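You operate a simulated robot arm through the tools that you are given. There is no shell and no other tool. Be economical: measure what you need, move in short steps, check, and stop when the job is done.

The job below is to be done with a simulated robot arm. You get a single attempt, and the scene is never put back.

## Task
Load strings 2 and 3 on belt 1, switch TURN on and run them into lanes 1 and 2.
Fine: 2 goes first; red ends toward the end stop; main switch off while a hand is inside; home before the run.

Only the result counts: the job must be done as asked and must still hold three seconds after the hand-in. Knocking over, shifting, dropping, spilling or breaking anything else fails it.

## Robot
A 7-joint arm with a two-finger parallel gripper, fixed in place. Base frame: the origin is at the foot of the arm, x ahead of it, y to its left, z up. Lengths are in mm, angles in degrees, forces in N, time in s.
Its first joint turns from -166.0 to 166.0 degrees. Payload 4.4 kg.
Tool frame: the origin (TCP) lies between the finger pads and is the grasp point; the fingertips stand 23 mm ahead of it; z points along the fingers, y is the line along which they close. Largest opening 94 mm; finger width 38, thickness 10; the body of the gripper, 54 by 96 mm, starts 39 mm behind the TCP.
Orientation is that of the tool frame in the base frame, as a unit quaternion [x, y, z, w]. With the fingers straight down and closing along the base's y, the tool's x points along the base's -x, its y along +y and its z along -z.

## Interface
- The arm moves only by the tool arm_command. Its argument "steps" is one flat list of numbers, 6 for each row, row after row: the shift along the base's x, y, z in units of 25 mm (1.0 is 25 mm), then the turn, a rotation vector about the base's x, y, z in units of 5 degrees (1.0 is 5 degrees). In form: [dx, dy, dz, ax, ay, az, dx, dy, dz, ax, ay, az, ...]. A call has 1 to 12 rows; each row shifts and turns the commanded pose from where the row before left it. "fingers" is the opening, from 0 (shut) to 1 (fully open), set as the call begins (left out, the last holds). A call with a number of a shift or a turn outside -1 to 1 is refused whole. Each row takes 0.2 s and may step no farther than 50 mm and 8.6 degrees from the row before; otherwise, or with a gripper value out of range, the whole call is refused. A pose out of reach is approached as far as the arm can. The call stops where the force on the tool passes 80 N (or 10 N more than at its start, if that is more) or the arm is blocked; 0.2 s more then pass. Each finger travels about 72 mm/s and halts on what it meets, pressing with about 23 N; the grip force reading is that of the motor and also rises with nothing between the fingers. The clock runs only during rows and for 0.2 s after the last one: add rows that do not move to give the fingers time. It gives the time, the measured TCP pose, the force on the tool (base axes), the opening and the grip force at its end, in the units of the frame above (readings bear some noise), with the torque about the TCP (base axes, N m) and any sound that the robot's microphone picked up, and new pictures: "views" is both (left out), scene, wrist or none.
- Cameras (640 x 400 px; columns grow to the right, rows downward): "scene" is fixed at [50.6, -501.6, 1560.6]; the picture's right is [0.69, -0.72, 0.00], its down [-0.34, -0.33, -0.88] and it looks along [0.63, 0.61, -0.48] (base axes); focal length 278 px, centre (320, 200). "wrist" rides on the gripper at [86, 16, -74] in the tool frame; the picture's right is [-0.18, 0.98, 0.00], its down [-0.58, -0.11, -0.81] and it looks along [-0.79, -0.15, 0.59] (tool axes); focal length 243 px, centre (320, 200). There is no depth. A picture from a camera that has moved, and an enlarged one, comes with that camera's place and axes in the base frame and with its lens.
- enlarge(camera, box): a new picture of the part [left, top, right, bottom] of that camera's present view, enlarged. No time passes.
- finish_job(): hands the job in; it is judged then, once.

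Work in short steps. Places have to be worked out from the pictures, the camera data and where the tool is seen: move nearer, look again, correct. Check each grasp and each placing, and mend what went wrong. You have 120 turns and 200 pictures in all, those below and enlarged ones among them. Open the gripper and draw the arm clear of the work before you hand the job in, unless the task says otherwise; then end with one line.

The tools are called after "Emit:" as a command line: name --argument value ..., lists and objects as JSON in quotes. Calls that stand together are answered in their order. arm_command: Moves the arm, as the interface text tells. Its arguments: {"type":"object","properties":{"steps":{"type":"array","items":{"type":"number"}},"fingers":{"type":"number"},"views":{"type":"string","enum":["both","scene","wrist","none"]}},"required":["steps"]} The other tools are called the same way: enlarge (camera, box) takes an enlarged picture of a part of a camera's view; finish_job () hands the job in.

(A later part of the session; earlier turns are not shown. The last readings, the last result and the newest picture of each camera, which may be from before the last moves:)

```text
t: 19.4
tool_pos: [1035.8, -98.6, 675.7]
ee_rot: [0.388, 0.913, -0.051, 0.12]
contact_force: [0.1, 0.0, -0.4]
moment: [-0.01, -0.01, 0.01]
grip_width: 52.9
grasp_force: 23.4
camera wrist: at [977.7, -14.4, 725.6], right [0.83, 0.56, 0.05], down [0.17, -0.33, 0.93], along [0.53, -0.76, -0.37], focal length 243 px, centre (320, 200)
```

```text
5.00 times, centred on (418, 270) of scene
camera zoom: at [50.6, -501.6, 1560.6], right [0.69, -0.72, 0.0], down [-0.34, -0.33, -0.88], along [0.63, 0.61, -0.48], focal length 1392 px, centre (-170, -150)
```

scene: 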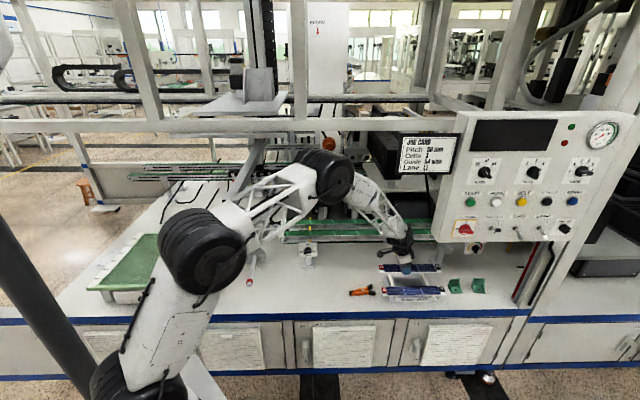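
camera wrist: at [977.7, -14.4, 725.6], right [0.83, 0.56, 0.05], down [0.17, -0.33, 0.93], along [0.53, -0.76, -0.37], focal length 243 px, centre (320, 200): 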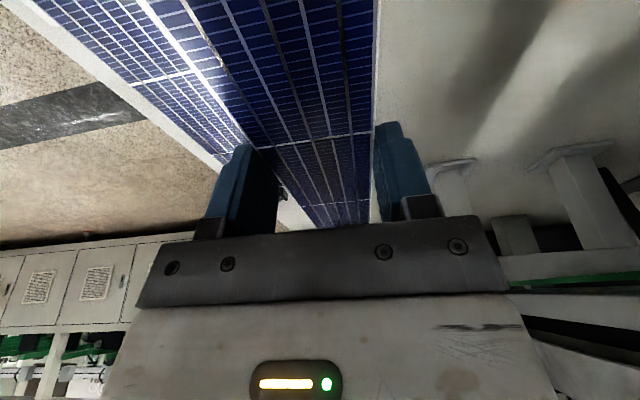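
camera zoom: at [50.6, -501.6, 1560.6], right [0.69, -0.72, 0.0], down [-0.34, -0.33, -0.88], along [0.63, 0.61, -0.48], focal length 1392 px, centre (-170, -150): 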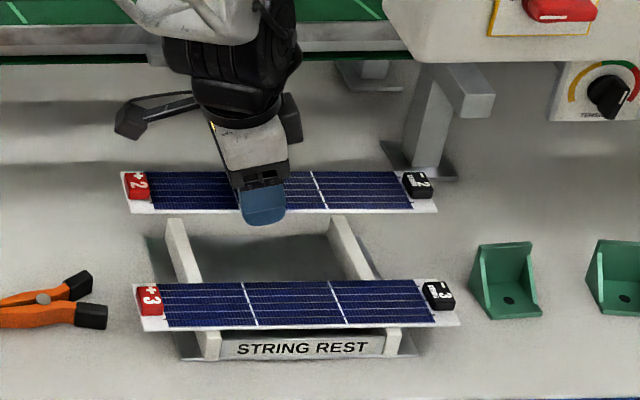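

String 2 hangs level in the grip. Before moving over, I zoom on the yellow guide pieces and end stop, unobstructed now.

Emit:
enlarge --camera "scene" --box '[276, 212, 324, 242]'

Emit:
enlarge --camera "scene" --box '[300, 212, 324, 227]'

```text
13.33 times, centred on (300, 227) of scene
camera zoom: at [50.6, -501.6, 1560.6], right [0.69, -0.72, 0.0], down [-0.34, -0.33, -0.88], along [0.63, 0.61, -0.48], focal length 3711 px, centre (587, -160)
```

zoom: 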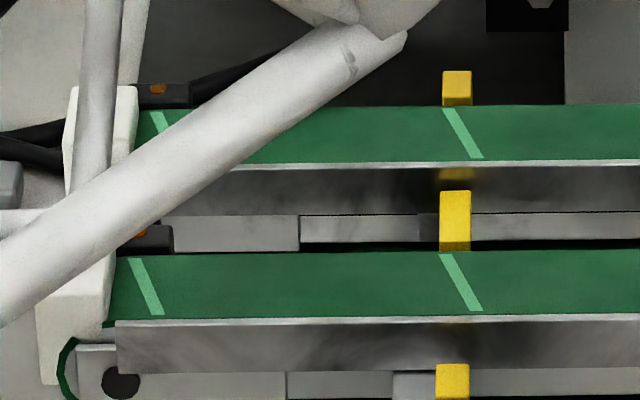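

```text
16.00 times, centred on (312, 220) of scene
camera zoom: at [50.6, -501.6, 1560.6], right [0.69, -0.72, 0.0], down [-0.34, -0.33, -0.88], along [0.63, 0.61, -0.48], focal length 4453 px, centre (448, -112)
```

zoom: 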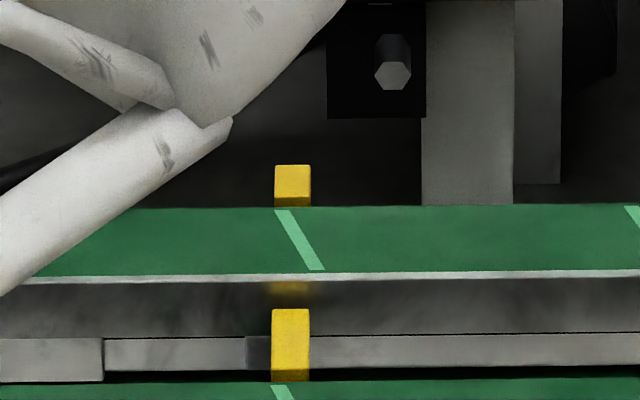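

The front rail seems slightly higher than the belt (≈760 vs 740), so the string must lie between it and the belt's back edge, centred about F≈825. I carry string 2 up and left toward a hover over the stop end of the front belt.

Emit:
arm_command --steps '[-0.44, 0.93, 0.65, 0, 0, 0, -0.44, 0.93, 0.65, 0, 0, 0, -0.44, 0.93, 0.65, 0, 0, 0, -0.44, 0.93, 0.65, 0, 0, 0, -0.44, 0.93, 0.65, 0, 0, 0, -0.44, 0.93, 0.65, 0, 0, 0, -0.44, 0.93, 0.65, 0, 0, 0, -0.44, 0.93, 0.65, 0, 0, 0, -0.44, 0.93, 0.65, 0, 0, 0, -0.44, 0.93, 0.65, 0, 0, 0, -0.44, 0.93, 0.65, 0, 0, 0, -0.44, 0.93, 0.65, 0, 0, 0]'

```text
t: 22.0
tool_pos: [911.6, 180.1, 867.7]
ee_rot: [0.387, 0.913, -0.051, 0.12]
contact_force: [-0.2, 0.3, -0.4]
moment: [0.0, 0.0, 0.0]
grip_width: 53.4
grasp_force: 23.3
camera wrist: at [850.9, 264.3, 918.2], right [0.83, 0.55, 0.05], down [0.17, -0.33, 0.93], along [0.53, -0.76, -0.37], focal length 243 px, centre (320, 200)
```

scene: 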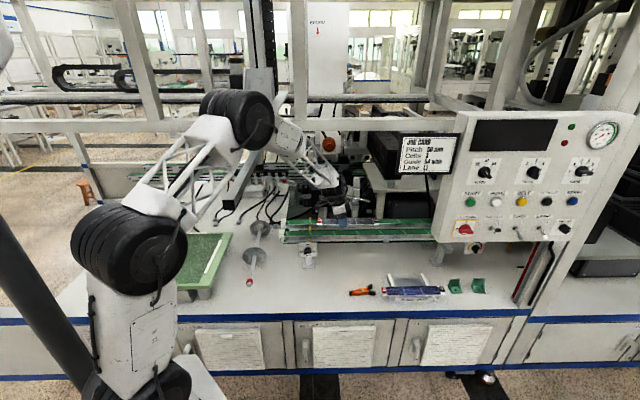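
wrist: 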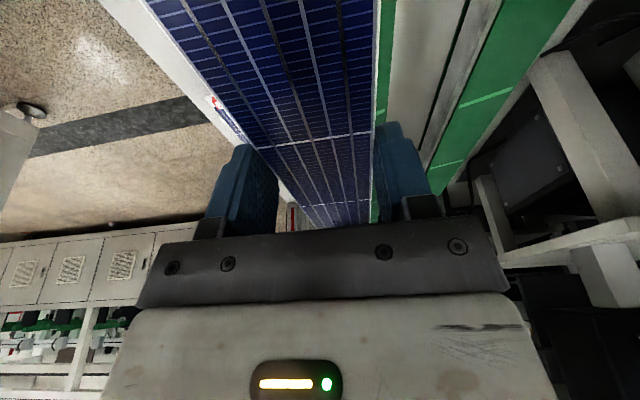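

This view looks along the belts from above; I zoom to see the rear belt's cross-section, which should match the front one.

Emit:
enlarge --camera "wrist" --box '[370, 0, 590, 200]'

Emit:
enlarge --camera "scene" --box '[276, 200, 396, 260]'

```text
2.00 times, centred on (480, 100) of wrist
camera zoom: at [850.9, 264.3, 918.2], right [0.83, 0.55, 0.05], down [0.17, -0.33, 0.93], along [0.53, -0.76, -0.37], focal length 485 px, centre (0, 400)
```

zoom: 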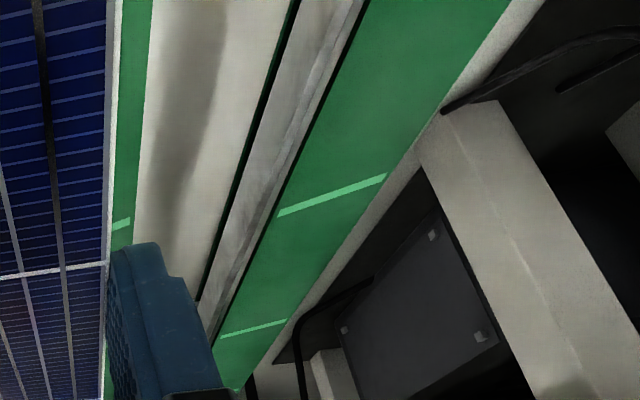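

```text
5.33 times, centred on (336, 230) of scene
camera zoom: at [50.6, -501.6, 1560.6], right [0.69, -0.72, 0.0], down [-0.34, -0.33, -0.88], along [0.63, 0.61, -0.48], focal length 1484 px, centre (235, 40)
```

zoom: 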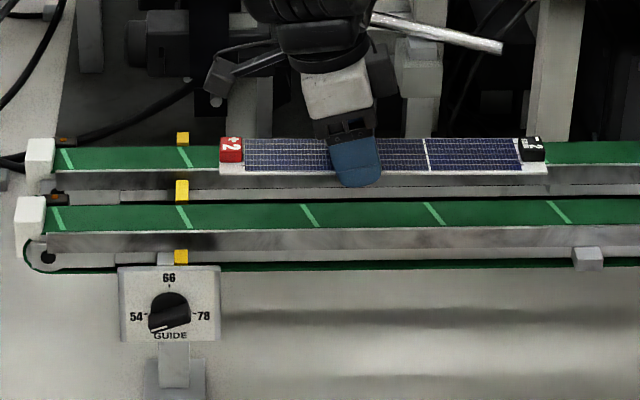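

Both views agree on belt surface z≈762, front belt F≈794–837 and stop at S≈222. I move to S≈355, F≈816 at z≈808 (plate ~35 mm above the belt).

Emit:
arm_command --steps '[-0.52, 0.88, -0.4, 0, 0, 0, -0.52, 0.88, -0.4, 0, 0, 0, -0.52, 0.88, -0.4, 0, 0, 0, -0.52, 0.88, -0.4, 0, 0, 0, -0.52, 0.88, -0.4, 0, 0, 0, -0.52, 0.88, -0.4, 0, 0, 0, 0, 0, 0, 0, 0, 0]'

Emit:
enlarge --camera "scene" --box '[268, 195, 388, 255]'

Emit:
enlarge --camera "wrist" --box '[240, 0, 480, 230]'

```text
t: 23.6
tool_pos: [827.4, 314.3, 809.4]
ee_rot: [0.387, 0.913, -0.05, 0.121]
contact_force: [-0.1, 0.6, -0.6]
moment: [-0.02, 0.02, -0.03]
grip_width: 53.1
grasp_force: 23.0
camera wrist: at [769.1, 398.5, 859.5], right [0.83, 0.56, 0.05], down [0.17, -0.33, 0.93], along [0.53, -0.76, -0.37], focal length 243 px, centre (320, 200)
```

scene: 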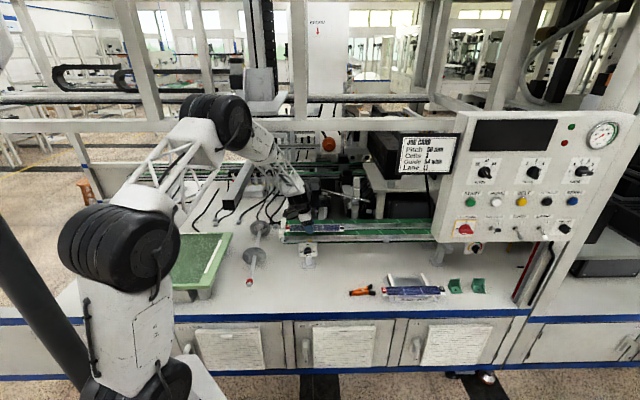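
wrist: 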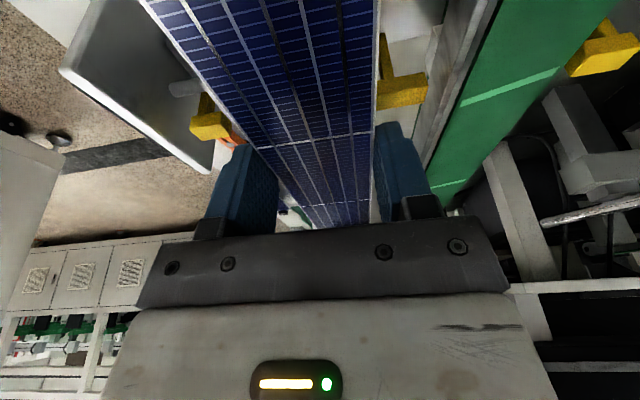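

```text
5.33 times, centred on (328, 225) of scene
camera zoom: at [50.6, -501.6, 1560.6], right [0.69, -0.72, 0.0], down [-0.34, -0.33, -0.88], along [0.63, 0.61, -0.48], focal length 1484 px, centre (277, 67)
```

zoom: 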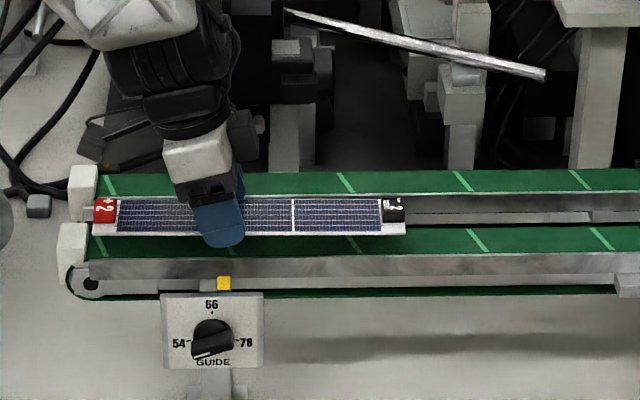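

```text
1.74 times, centred on (360, 115) of wrist
camera zoom: at [769.1, 398.5, 859.5], right [0.83, 0.56, 0.05], down [0.17, -0.33, 0.93], along [0.53, -0.76, -0.37], focal length 422 px, centre (250, 348)
```

zoom: 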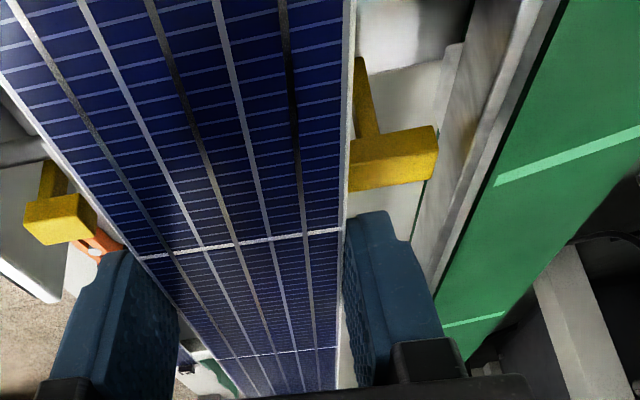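

The yellow brackets stand at S≈355, where the fingers would come down, so I shift 47 mm along the belt away from them (S≈396), fix F by +1.5 mm, and lower 18 mm.

Emit:
arm_command --steps '[0.68, -0.66, 0, 0, 0, 0, 0.68, -0.66, 0, 0, 0, 0, 0, 0, -0.36, 0, 0, 0, 0, 0, -0.36, 0, 0, 0, 0, 0, 0, 0, 0, 0]'

Emit:
enlarge --camera "scene" --box '[276, 205, 372, 253]'

Emit:
enlarge --camera "wrist" --box '[240, 0, 480, 230]'

```text
t: 24.8
tool_pos: [863.5, 281.3, 796.7]
ee_rot: [0.388, 0.912, -0.049, 0.123]
contact_force: [-9.1, 9.7, 69.1]
moment: [-0.52, 2.22, -0.3]
grip_width: 53.0
grasp_force: 22.8
camera wrist: at [803.7, 365.5, 847.0], right [0.83, 0.56, 0.05], down [0.16, -0.33, 0.93], along [0.53, -0.76, -0.36], focal length 243 px, centre (320, 200)
```

scene: 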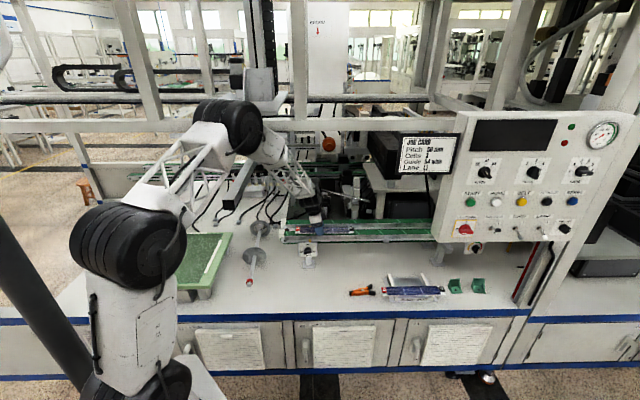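
wrist: 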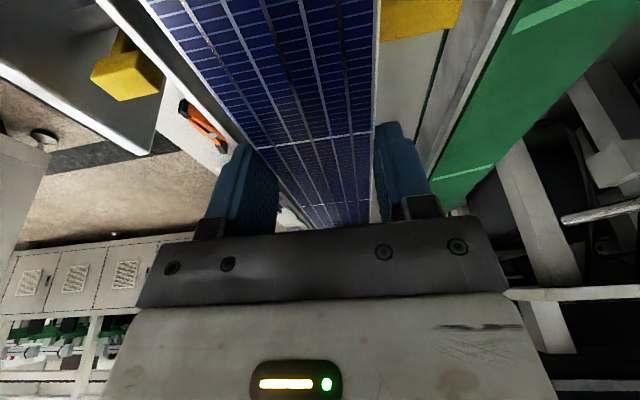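

```text
6.67 times, centred on (324, 229) of scene
camera zoom: at [50.6, -501.6, 1560.6], right [0.69, -0.72, 0.0], down [-0.34, -0.33, -0.88], along [0.63, 0.61, -0.48], focal length 1856 px, centre (293, 7)
```

zoom: 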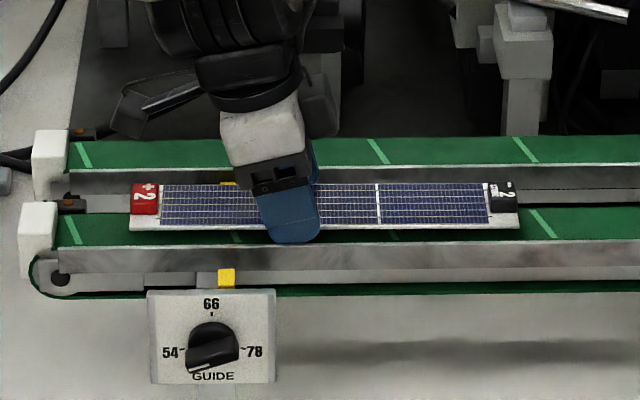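

```text
1.74 times, centred on (360, 115) of wrist
camera zoom: at [803.7, 365.5, 847.0], right [0.83, 0.56, 0.05], down [0.16, -0.33, 0.93], along [0.53, -0.76, -0.36], focal length 422 px, centre (250, 348)
```

zoom: 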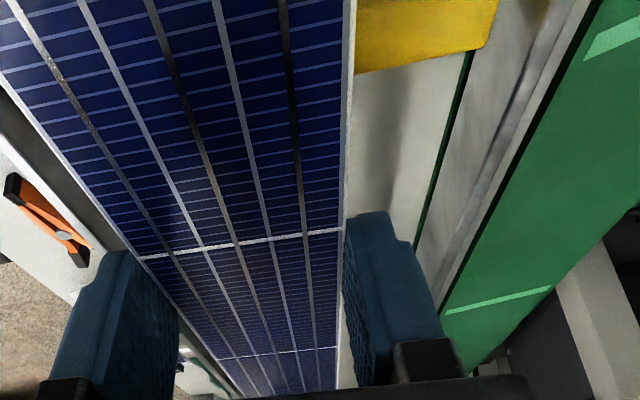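

The front finger's tip struck the front rail top (moment puts contact 28 mm in front; rail top ≈770), so the rail is raised above the belt. I ease up 4 mm, shift 2 mm back, and look.

Emit:
arm_command --steps '[0, 0, 0.3, 0, 0, 0, 0.06, 0.06, 0, 0, 0, 0, 0, 0, 0, 0, 0, 0]' --views "none"

Emit:
enlarge --camera "scene" --box '[276, 208, 324, 238]'

Emit:
enlarge --camera "scene" --box '[322, 208, 370, 238]'

```text
t: 25.6
tool_pos: [862.9, 280.2, 796.8]
ee_rot: [0.387, 0.913, -0.051, 0.119]
contact_force: [30.4, 20.8, -9.4]
moment: [0.76, -0.82, 0.58]
grip_width: 53.0
grasp_force: 23.0
```

```text
13.33 times, centred on (300, 223) of scene
camera zoom: at [50.6, -501.6, 1560.6], right [0.69, -0.72, 0.0], down [-0.34, -0.33, -0.88], along [0.63, 0.61, -0.48], focal length 3711 px, centre (587, -107)
```

zoom: 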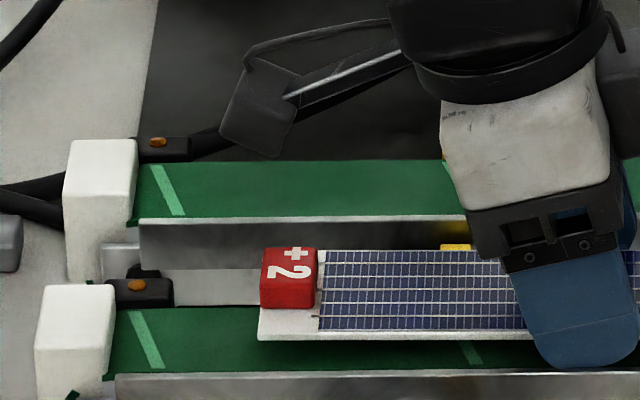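

```text
13.33 times, centred on (346, 223) of scene
camera zoom: at [50.6, -501.6, 1560.6], right [0.69, -0.72, 0.0], down [-0.34, -0.33, -0.88], along [0.63, 0.61, -0.48], focal length 3711 px, centre (-27, -107)
```

zoom: 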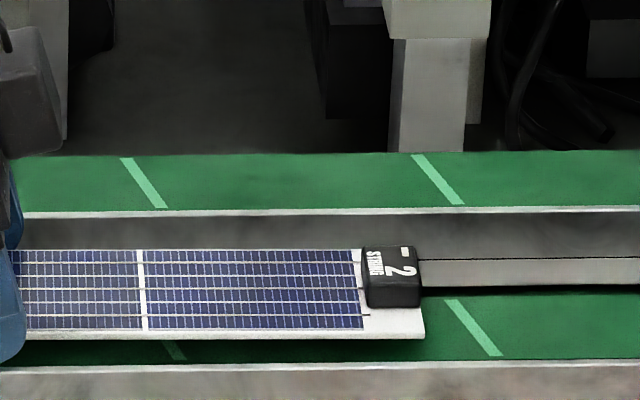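

There's a sideways force of ~36 N toward the back, so a fingertip is still bearing on the rail. I raise 15 mm to free it.

Emit:
arm_command --steps '[0, 0, 0.3, 0, 0, 0, 0, 0, 0.3, 0, 0, 0, 0, 0, 0, 0, 0, 0]'

Emit:
enlarge --camera "scene" --box '[276, 205, 372, 253]'

```text
t: 26.0
tool_pos: [862.6, 281.6, 798.6]
ee_rot: [0.387, 0.913, -0.052, 0.119]
contact_force: [13.2, 13.4, -9.6]
moment: [0.55, -0.52, 0.08]
grip_width: 53.0
grasp_force: 23.1
stopped in row 1: the force on the tool passed its limit at 82 N (the readings are from after the stop); the commanded pose is now the measured one
camera wrist: at [803.4, 365.8, 849.3], right [0.83, 0.56, 0.04], down [0.17, -0.33, 0.93], along [0.53, -0.76, -0.37], focal length 243 px, centre (320, 200)
```

scene: 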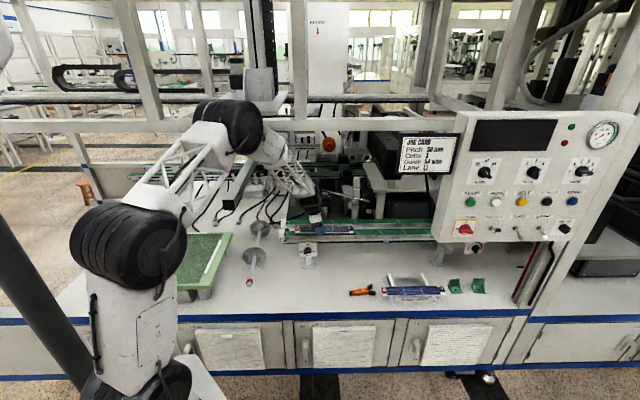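
wrist: 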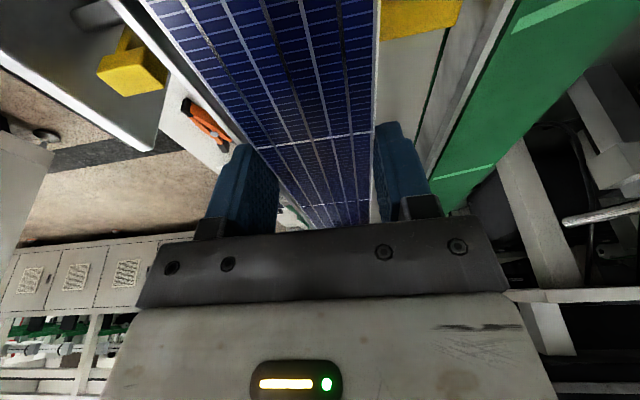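

```text
6.67 times, centred on (324, 229) of scene
camera zoom: at [50.6, -501.6, 1560.6], right [0.69, -0.72, 0.0], down [-0.34, -0.33, -0.88], along [0.63, 0.61, -0.48], focal length 1856 px, centre (293, 7)
```

zoom: 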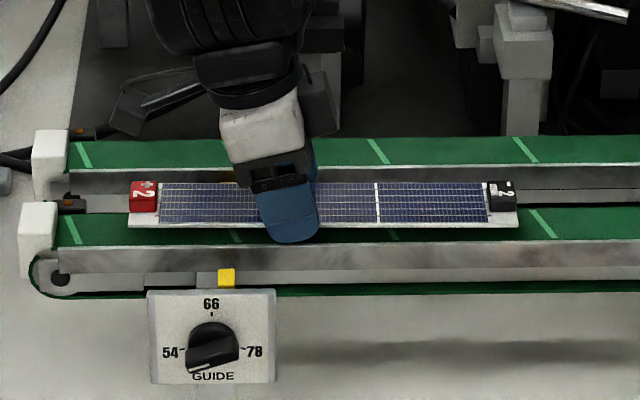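

The front finger seems wedged against the rail's inside face, pushed backward. I move gently along the reaction: 3 mm backward first, then up in small steps.

Emit:
arm_command --steps '[0.08, 0.08, 0.0, 0, 0, 0, 0, 0, 0.05, 0, 0, 0, 0, 0, 0.05, 0, 0, 0]' --views "none"

```text
t: 26.8
tool_pos: [864.7, 281.0, 802.2]
ee_rot: [0.387, 0.913, -0.053, 0.118]
contact_force: [-0.4, 0.4, 0.2]
moment: [-0.02, 0.03, 0.02]
grip_width: 53.2
grasp_force: 23.0
```

Free now (no force) at z=802, F≈817. I look closely at the finger and rail.

Emit:
enlarge --camera "scene" --box '[300, 218, 340, 243]'

Emit:
enlarge --camera "wrist" --box '[60, 0, 300, 220]'

```text
16.00 times, centred on (320, 230) of scene
camera zoom: at [50.6, -501.6, 1560.6], right [0.69, -0.72, 0.0], down [-0.34, -0.33, -0.88], along [0.63, 0.61, -0.48], focal length 4453 px, centre (320, -288)
```

zoom: 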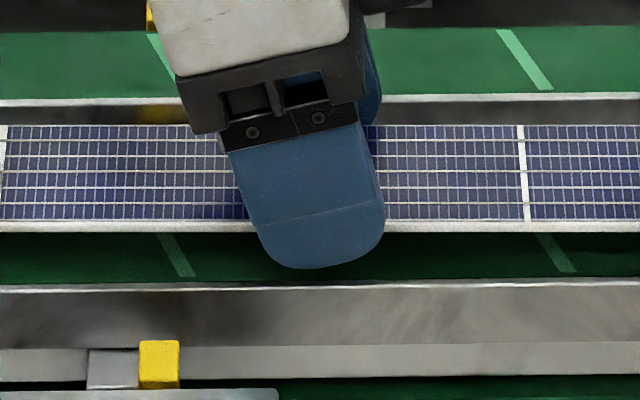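

```text
1.82 times, centred on (180, 110) of wrist
camera zoom: at [805.1, 366.4, 852.1], right [0.83, 0.56, 0.04], down [0.17, -0.33, 0.93], along [0.53, -0.76, -0.37], focal length 441 px, centre (574, 364)
```

zoom: 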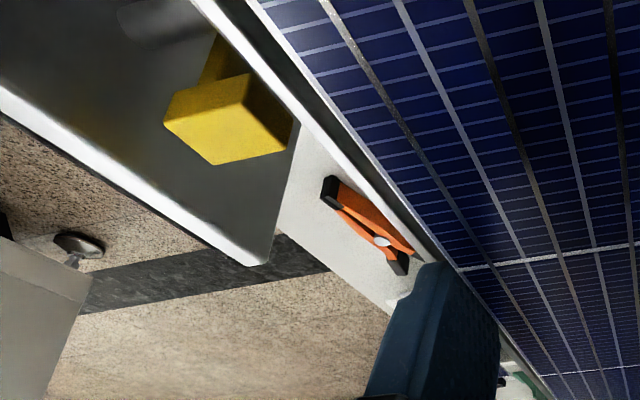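

The rail's inner face is at about F≈776, leaving just room for the finger between string and rail. I shift 3 mm further back and lower gently to z≈788.

Emit:
arm_command --steps '[0.09, 0.08, 0, 0, 0, 0, 0, 0, -0.2, 0, 0, 0, 0, 0, -0.2, 0, 0, 0, 0, 0, -0.15, 0, 0, 0]' --views "none"

Emit:
enlarge --camera "scene" --box '[300, 218, 340, 243]'

```text
t: 27.7
tool_pos: [867.3, 284.5, 796.5]
ee_rot: [0.387, 0.913, -0.05, 0.12]
contact_force: [0.3, -1.3, 5.4]
moment: [-0.06, 0.16, 0.05]
grip_width: 53.1
grasp_force: 23.0
stopped in row 4: the force on the tool passed its limit at 89 N (the readings are from after the stop); the commanded pose is now the measured one
```

```text
16.00 times, centred on (320, 230) of scene
camera zoom: at [50.6, -501.6, 1560.6], right [0.69, -0.72, 0.0], down [-0.34, -0.33, -0.88], along [0.63, 0.61, -0.48], focal length 4453 px, centre (320, -288)
```

zoom: 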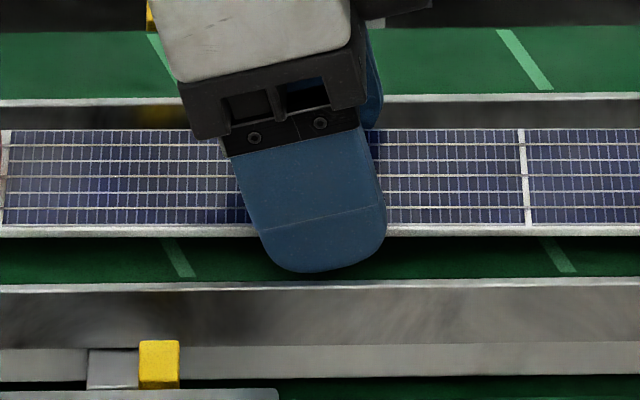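

Fingertip contact at the same height 4 mm further back means this is the belt surface itself (z≈769); the plate is ~6 mm above it, and the rail stands in front. I ease to F≈818 and open just a little (58 mm) to lay the string down, then lift later.

Emit:
arm_command --steps '[-0.08, -0.08, 0.03, 0, 0, 0, 0, 0, 0, 0, 0, 0]' --views "none"

Emit:
arm_command --steps '[0, 0, 0, 0, 0, 0, 0, 0, 0, 0, 0, 0]' --fingers 0.62

Emit:
enlarge --camera "scene" --box '[276, 205, 372, 253]'

```text
t: 28.3
tool_pos: [866.3, 283.0, 797.9]
ee_rot: [0.387, 0.913, -0.052, 0.119]
contact_force: [-0.8, 0.1, -1.6]
moment: [0.04, -0.01, 0.0]
grip_width: 53.2
grasp_force: 23.4
```

```text
t: 28.9
tool_pos: [866.0, 282.5, 798.0]
ee_rot: [0.388, 0.912, -0.052, 0.12]
contact_force: [-0.1, 0.9, 0.3]
moment: [-0.01, 0.02, 0.0]
grip_width: 58.3
grasp_force: 0.1
camera wrist: at [806.6, 367.1, 847.8], right [0.83, 0.56, 0.05], down [0.17, -0.33, 0.93], along [0.53, -0.76, -0.37], focal length 243 px, centre (320, 200)
```

scene: 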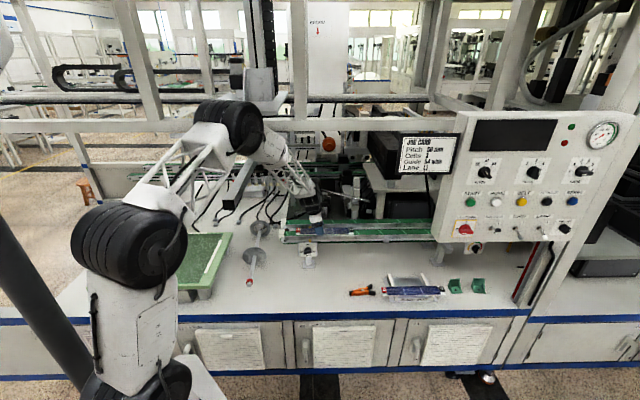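
wrist: 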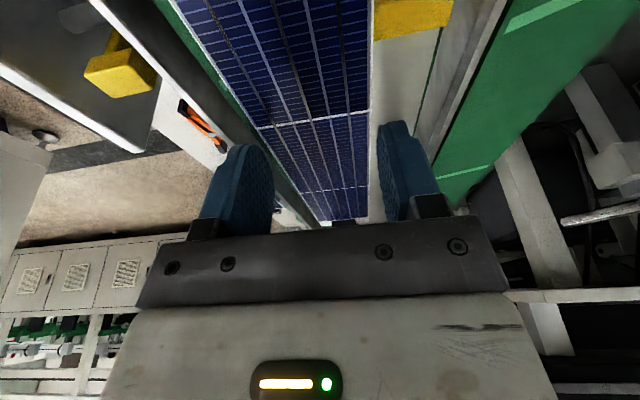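

```text
6.67 times, centred on (324, 229) of scene
camera zoom: at [50.6, -501.6, 1560.6], right [0.69, -0.72, 0.0], down [-0.34, -0.33, -0.88], along [0.63, 0.61, -0.48], focal length 1856 px, centre (293, 7)
```

zoom: 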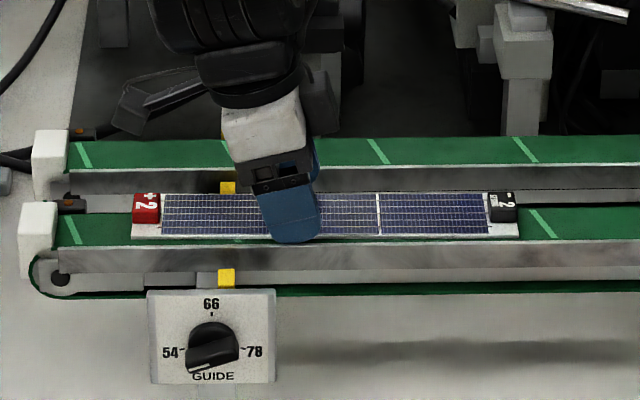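

String 2 now lies on the belt. I lift straight up 50 mm and check it stays put.

Emit:
arm_command --steps '[0.02, 0.02, 0.2, 0, 0, 0, 0, 0, 0.4, 0, 0, 0, 0, 0, 0.8, 0, 0, 0, 0, 0, 0.9, 0, 0, 0]' --views "wrist"

Emit:
enlarge --camera "scene" --box '[276, 205, 372, 253]'

Emit:
enlarge --camera "wrist" --box '[200, 0, 440, 220]'

```text
t: 29.9
tool_pos: [866.0, 281.1, 853.8]
ee_rot: [0.388, 0.913, -0.052, 0.119]
contact_force: [0.4, 0.9, -0.6]
moment: [-0.05, -0.03, 0.0]
grip_width: 58.5
grasp_force: 0.0
camera wrist: at [806.2, 366.6, 904.5], right [0.83, 0.56, 0.05], down [0.17, -0.33, 0.93], along [0.53, -0.76, -0.37], focal length 243 px, centre (320, 200)
```

wrist: 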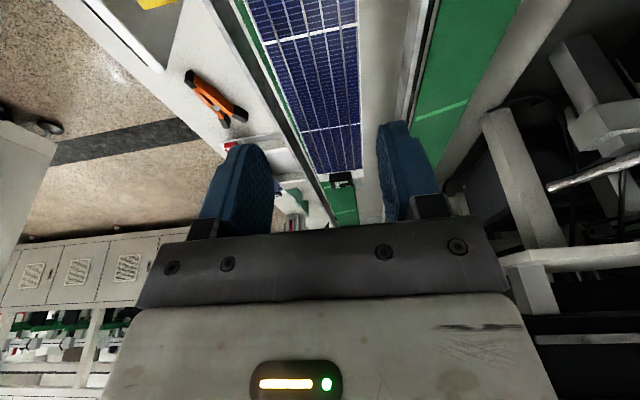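

```text
6.67 times, centred on (324, 229) of scene
camera zoom: at [50.6, -501.6, 1560.6], right [0.69, -0.72, 0.0], down [-0.34, -0.33, -0.88], along [0.63, 0.61, -0.48], focal length 1856 px, centre (293, 7)
```

zoom: 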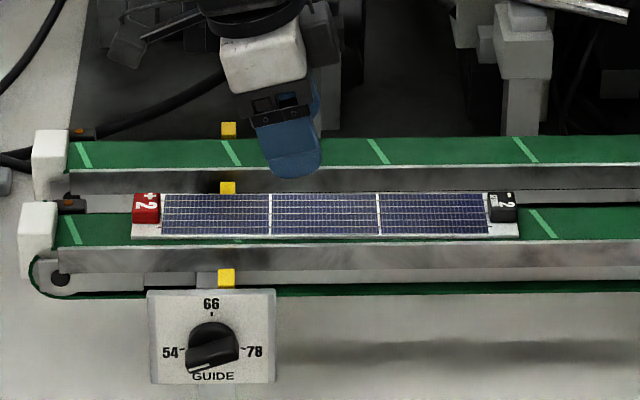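

```text
1.82 times, centred on (320, 110) of wrist
camera zoom: at [806.2, 366.6, 904.5], right [0.83, 0.56, 0.05], down [0.17, -0.33, 0.93], along [0.53, -0.76, -0.37], focal length 441 px, centre (320, 364)
```

zoom: 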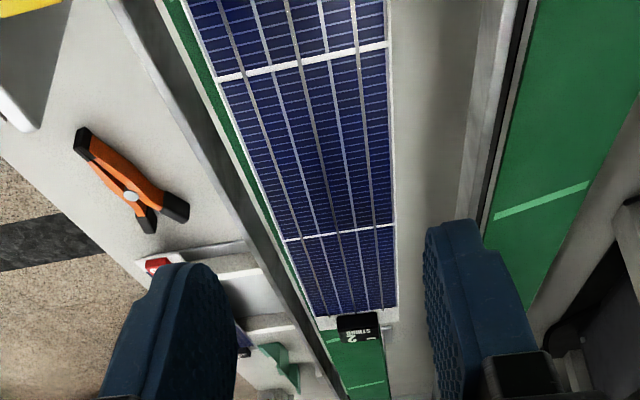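

String 2 lies flat and parallel, but ~5 mm off the guide rail and overhanging the back a bit. I'll nudge it forward with closed fingers from behind: first close, move behind it at mid-length, and lower into the gap between belts.

Emit:
arm_command --steps '[0.54, 0.12, 0, 0, 0, 0, 0.54, 0.12, 0, 0, 0, 0, 0.54, 0.12, 0, 0, 0, 0, 0.54, 0, 0, 0, 0, 0, 0, 0, -0.9, 0, 0, 0, 0, 0, -0.9, 0, 0, 0, 0, 0, 0, 0, 0, 0]' --fingers 0

Emit:
enlarge --camera "wrist" --box '[200, 0, 440, 220]'

```text
t: 31.5
tool_pos: [922.9, 290.5, 809.8]
ee_rot: [0.387, 0.913, -0.051, 0.12]
contact_force: [-0.6, -0.5, 0.9]
moment: [0.0, 0.0, 0.0]
grip_width: 0.0
grasp_force: 22.8
camera wrist: at [863.0, 376.1, 859.3], right [0.83, 0.56, 0.05], down [0.17, -0.33, 0.93], along [0.53, -0.76, -0.37], focal length 243 px, centre (320, 200)
```

scene: 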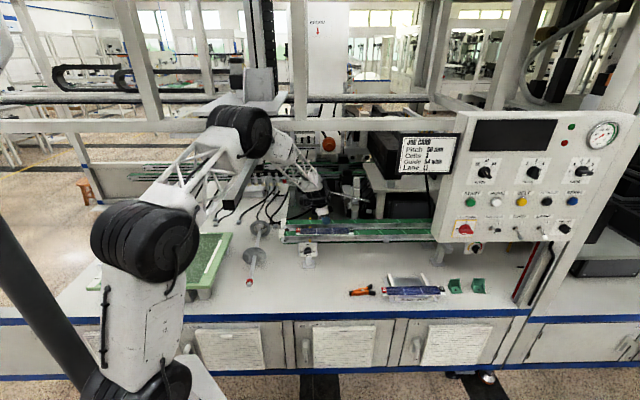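
wrist: 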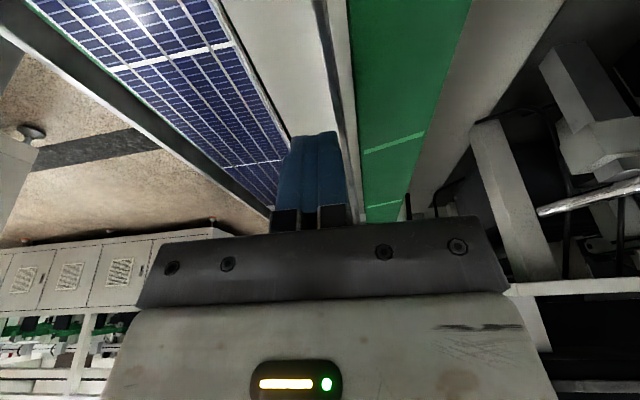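

```text
1.82 times, centred on (320, 110) of wrist
camera zoom: at [863.0, 376.1, 859.3], right [0.83, 0.56, 0.05], down [0.17, -0.33, 0.93], along [0.53, -0.76, -0.37], focal length 441 px, centre (320, 364)
```

zoom: 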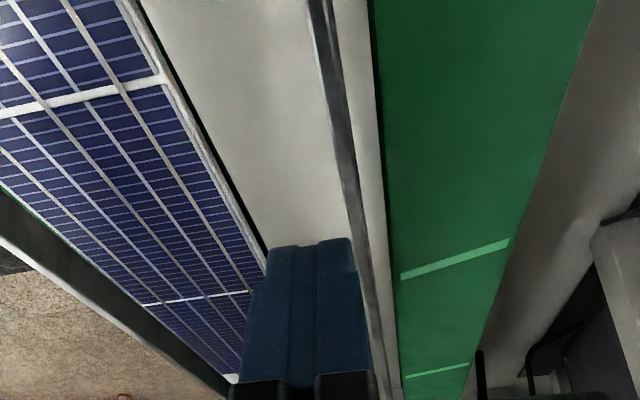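

The closed fingers sit between string 2's back edge and the rear belt. I shift 3 mm forward, lower to z≈787.

Emit:
arm_command --steps '[-0.09, -0.08, -0.3, 0, 0, 0, 0, 0, -0.3, 0, 0, 0, 0, 0, -0.3, 0, 0, 0]' --views "wrist"

```text
t: 32.3
tool_pos: [917.7, 290.5, 785.2]
ee_rot: [0.387, 0.913, -0.051, 0.12]
contact_force: [-0.5, 0.3, 0.3]
moment: [0.0, -0.01, -0.01]
grip_width: 0.1
grasp_force: 23.2
camera wrist: at [858.1, 374.7, 836.8], right [0.83, 0.56, 0.05], down [0.17, -0.33, 0.93], along [0.53, -0.76, -0.37], focal length 243 px, centre (320, 200)
```

wrist: 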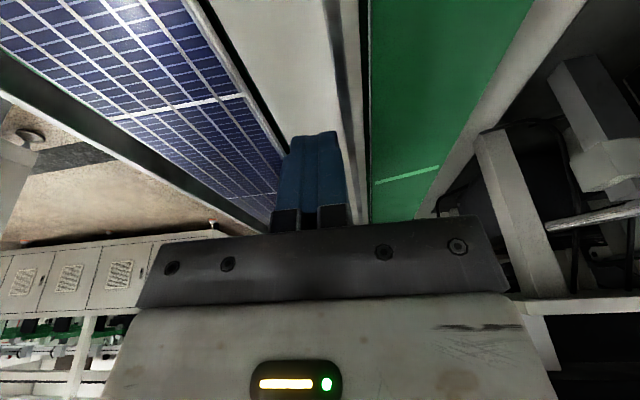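

No contact. I push forward 10 mm in small rows, watching the force.

Emit:
arm_command --steps '[-0.072, -0.07, 0, 0, 0, 0, -0.072, -0.07, 0, 0, 0, 0, -0.072, -0.07, 0, 0, 0, 0, -0.072, -0.07, 0, 0, 0, 0]' --views "none"

Emit:
enlarge --camera "scene" --box '[276, 205, 372, 253]'

Emit:
enlarge --camera "wrist" --box '[0, 0, 340, 230]'

```text
t: 33.3
tool_pos: [910.3, 283.8, 786.0]
ee_rot: [0.388, 0.913, -0.052, 0.12]
contact_force: [0.4, 1.2, -0.1]
moment: [0.0, -0.01, 0.0]
grip_width: 0.0
grasp_force: 22.7
```

```text
6.67 times, centred on (324, 229) of scene
camera zoom: at [50.6, -501.6, 1560.6], right [0.69, -0.72, 0.0], down [-0.34, -0.33, -0.88], along [0.63, 0.61, -0.48], focal length 1856 px, centre (293, 7)
```

zoom: 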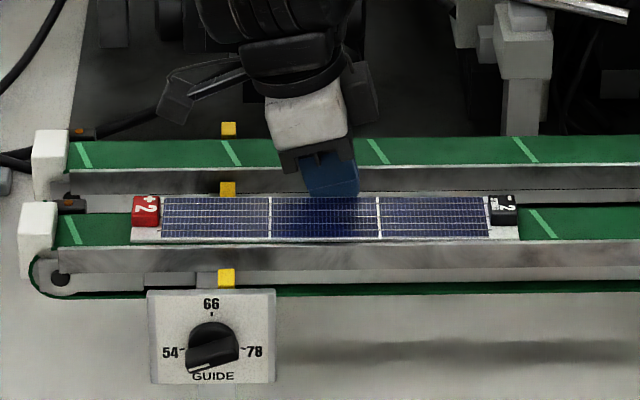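

```text
1.74 times, centred on (170, 115) of wrist
camera zoom: at [850.5, 367.9, 836.8], right [0.83, 0.56, 0.05], down [0.17, -0.33, 0.93], along [0.53, -0.76, -0.37], focal length 422 px, centre (581, 348)
```

zoom: 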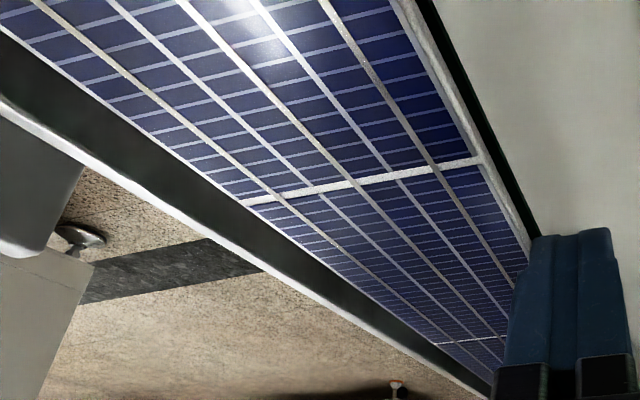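

String 2 is now flush against the rail. I back off 8 mm, rise, and travel in front of the belt toward string 3.

Emit:
arm_command --steps '[0.23, 0.22, 0, 0, 0, 0, 0, 0, 0.9, 0, 0, 0, 0, 0, 1, 0, 0, 0, 0, 0, 1, 0, 0, 0, -0.4, -0.97, 0.4, 0, 0, 0, -0.4, -0.97, 0, 0, 0, 0, -0.4, -0.97, 0, 0, 0, 0, -0.4, -0.97, 0, 0, 0, 0, -0.4, -0.97, 0, 0, 0, 0, -0.4, -0.97, 0, 0, 0, 0, -0.4, -0.97, 0, 0, 0, 0, -0.4, -0.97, 0, 0, 0, 0]' --views "none"

Emit:
arm_command --steps '[-0.3, -0.97, -0.5, 0, 0, 0, 0, 0, -1, 0, 0, 0, 0, 0, -1, 0, 0, 0, 0.6, -0.9, -1, 0, 0, 0, 0.6, -0.9, -1, 0, 0, 0, 0.6, -0.9, -1, 0, 0, 0, 0.6, -0.9, -0.6, 0, 0, 0, 0.6, -0.9, 0, 0, 0, 0, 0.6, -0.6, 0, 0, 0, 0]' --fingers 0.72

```text
t: 35.9
tool_pos: [837.5, 93.2, 867.6]
ee_rot: [0.388, 0.913, -0.051, 0.121]
contact_force: [-0.7, 0.1, 0.1]
moment: [0.03, -0.03, 0.01]
grip_width: 0.1
grasp_force: 22.7
```

```text
t: 37.9
tool_pos: [918.5, -58.2, 717.0]
ee_rot: [0.386, 0.913, -0.052, 0.119]
contact_force: [0.3, 0.3, -0.8]
moment: [0.04, 0.04, 0.01]
grip_width: 67.7
grasp_force: 0.0
camera wrist: at [860.4, 26.6, 766.9], right [0.83, 0.56, 0.05], down [0.17, -0.33, 0.93], along [0.53, -0.76, -0.37], focal length 243 px, centre (320, 200)
```

scene: 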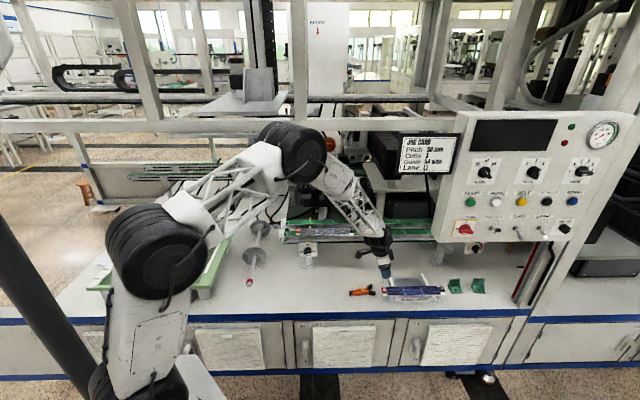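
wrist: 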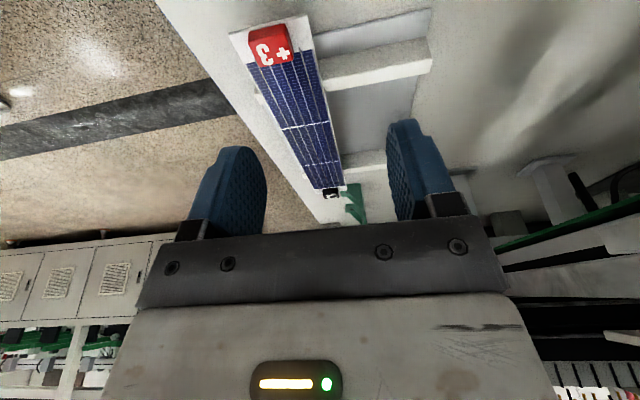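

String 3 in view. I move above its grasp point (960.5,-138.3) at z≈660.

Emit:
arm_command --steps '[0.42, -0.8, 0, 0, 0, 0, 0.42, -0.8, 0, 0, 0, 0, 0.42, -0.8, -0.5, 0, 0, 0, 0.42, -0.8, -0.8, 0, 0, 0, 0, 0, -1, 0, 0, 0, 0, 0, 0, 0, 0, 0]'

Emit:
enlarge --camera "wrist" --box '[160, 0, 480, 220]'

```text
t: 39.3
tool_pos: [960.5, -138.7, 659.3]
ee_rot: [0.388, 0.912, -0.051, 0.121]
contact_force: [0.6, -0.2, 0.0]
moment: [0.0, -0.04, -0.01]
grip_width: 67.6
grasp_force: 0.0
camera wrist: at [900.9, -54.0, 709.4], right [0.83, 0.56, 0.05], down [0.17, -0.33, 0.93], along [0.53, -0.76, -0.37], focal length 243 px, centre (320, 200)
```

scene: 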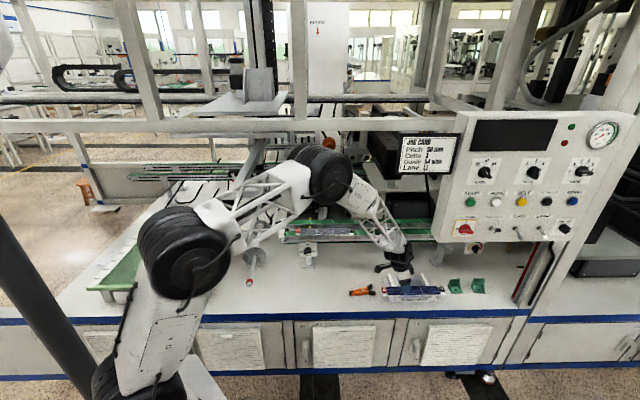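
wrist: 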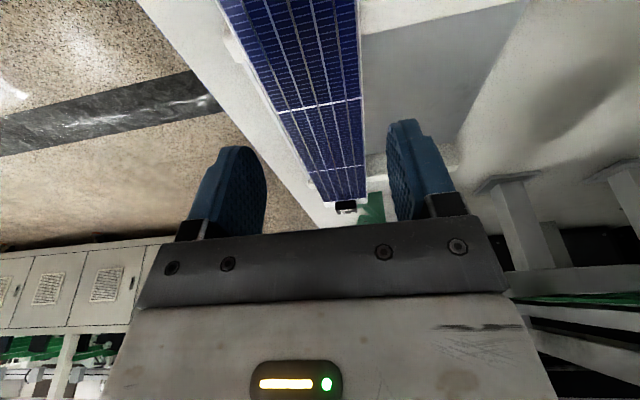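

```text
1.82 times, centred on (320, 110) of wrist
camera zoom: at [900.9, -54.0, 709.4], right [0.83, 0.56, 0.05], down [0.17, -0.33, 0.93], along [0.53, -0.76, -0.37], focal length 441 px, centre (320, 364)
```

zoom: 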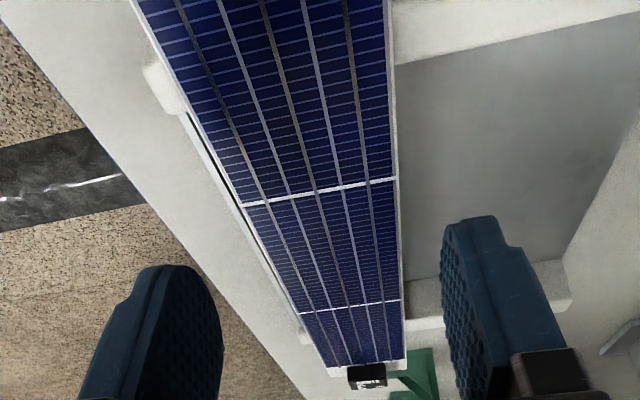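

Aligned within 1 mm. I descend to z≈616.5 and close.

Emit:
arm_command --steps '[0, 0, -0.6, 0, 0, 0, 0, 0, -0.6, 0, 0, 0, 0, 0, -0.5, 0, 0, 0, 0, 0, 0, 0, 0, 0]' --views "none"

Emit:
arm_command --steps '[0, 0, 0, 0, 0, 0, 0, 0, 0, 0, 0, 0, 0, 0, 0, 0, 0, 0, 0, 0, 0, 0, 0, 0]' --fingers 0 --views "none"

Emit:
arm_command --steps '[0, 0, 0.4, 0, 0, 0, 0, 0, 0.6, 0, 0, 0, 0, 0, 0.7, 0, 0, 0, 0, 0, 0.7, 0, 0, 0]'

Emit:
enlarge --camera "scene" --box '[370, 230, 466, 310]'

```text
t: 40.3
tool_pos: [960.9, -137.4, 616.8]
ee_rot: [0.388, 0.912, -0.052, 0.12]
contact_force: [-0.4, 1.7, -0.9]
moment: [-0.01, -0.03, -0.02]
grip_width: 67.7
grasp_force: 0.1
```

```text
t: 41.3
tool_pos: [961.0, -138.0, 617.4]
ee_rot: [0.387, 0.913, -0.051, 0.119]
contact_force: [0.7, 0.3, -0.3]
moment: [-0.02, -0.01, -0.02]
grip_width: 52.9
grasp_force: 23.2
```

```text
t: 42.3
tool_pos: [961.0, -137.7, 675.5]
ee_rot: [0.388, 0.912, -0.052, 0.12]
contact_force: [-0.4, 1.0, -1.0]
moment: [0.05, 0.02, -0.01]
grip_width: 53.0
grasp_force: 23.3
camera wrist: at [901.1, -52.7, 725.9], right [0.83, 0.56, 0.05], down [0.17, -0.33, 0.93], along [0.53, -0.76, -0.37], focal length 243 px, centre (320, 200)
```

scene: 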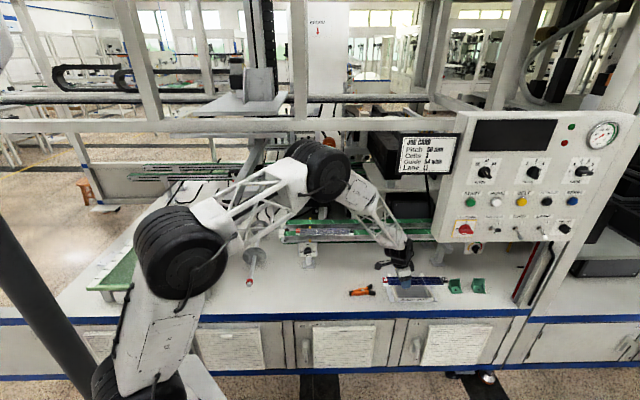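
wrist: 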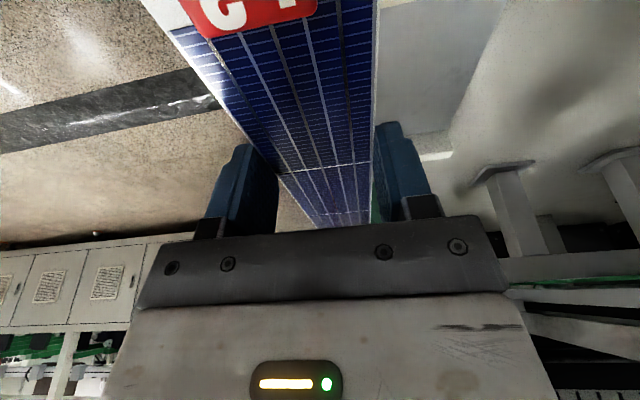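

```text
5.00 times, centred on (418, 270) of scene
camera zoom: at [50.6, -501.6, 1560.6], right [0.69, -0.72, 0.0], down [-0.34, -0.33, -0.88], along [0.63, 0.61, -0.48], focal length 1392 px, centre (-170, -150)
```

zoom: 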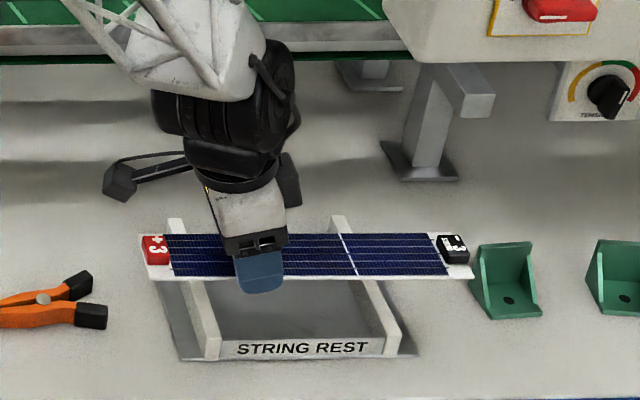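

String 3 is held level (grip ~45 mm toward its red end). I lift and carry it over belt 1 behind string 2, to S≈676, F≈818, z≈850.

Emit:
arm_command --steps '[0, 0, 1, 0, 0, 0, 0, 0, 1, 0, 0, 0, 0, 0, 1, 0, 0, 0, 0.4, 0.95, 1, 0, 0, 0, 0.4, 0.95, 1, 0, 0, 0, 0.4, 0.95, 1, 0, 0, 0, 0.4, 0.95, 1, 0, 0, 0, 0.456, 1, 0, 0, 0, 0, 0.456, 1, 0, 0, 0, 0, 0.456, 1, 0, 0, 0, 0, 0.456, 1, 0, 0, 0, 0, 0.456, 1, 0, 0, 0, 0]'

Emit:
enlarge --camera "scene" --box '[320, 190, 448, 254]'

Emit:
enlarge --camera "wrist" --box '[200, 0, 520, 220]'

```text
t: 44.9
tool_pos: [1058.0, 82.8, 851.7]
ee_rot: [0.387, 0.913, -0.052, 0.12]
contact_force: [-0.5, -0.5, -0.5]
moment: [-0.01, 0.0, 0.01]
grip_width: 52.9
grasp_force: 22.9
camera wrist: at [999.1, 167.7, 901.8], right [0.83, 0.55, 0.05], down [0.17, -0.33, 0.93], along [0.53, -0.76, -0.37], focal length 243 px, centre (320, 200)
```

scene: 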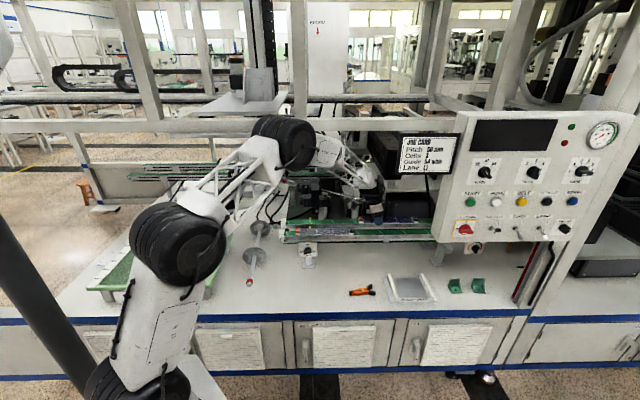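
wrist: 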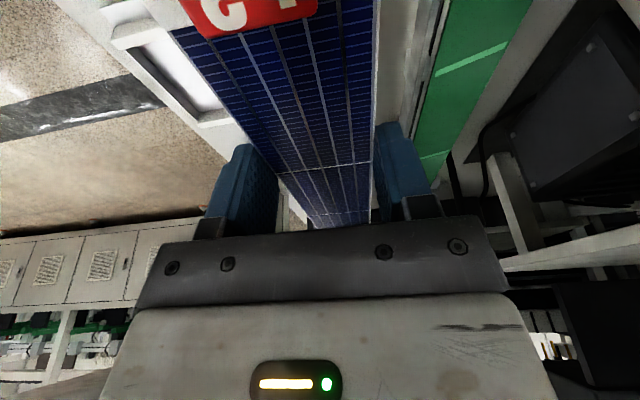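

```text
5.00 times, centred on (384, 222) of scene
camera zoom: at [50.6, -501.6, 1560.6], right [0.69, -0.72, 0.0], down [-0.34, -0.33, -0.88], along [0.63, 0.61, -0.48], focal length 1392 px, centre (0, 90)
```

zoom: 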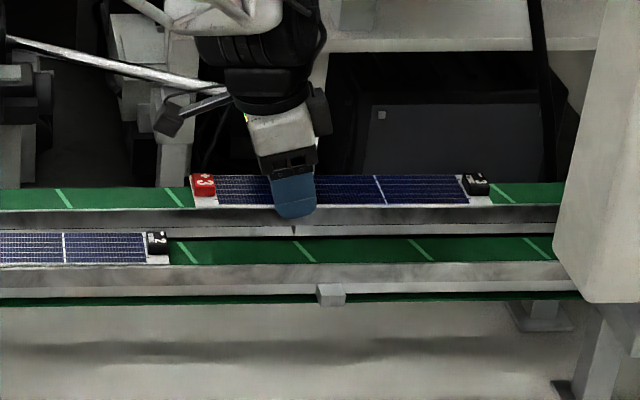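

```text
1.82 times, centred on (360, 110) of wrist
camera zoom: at [999.1, 167.7, 901.8], right [0.83, 0.55, 0.05], down [0.17, -0.33, 0.93], along [0.53, -0.76, -0.37], focal length 441 px, centre (247, 364)
```

zoom: 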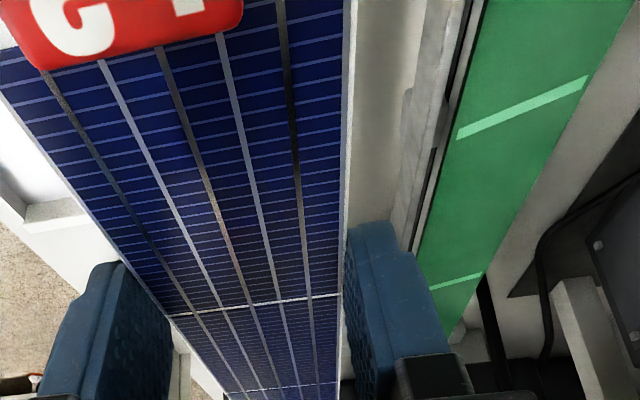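

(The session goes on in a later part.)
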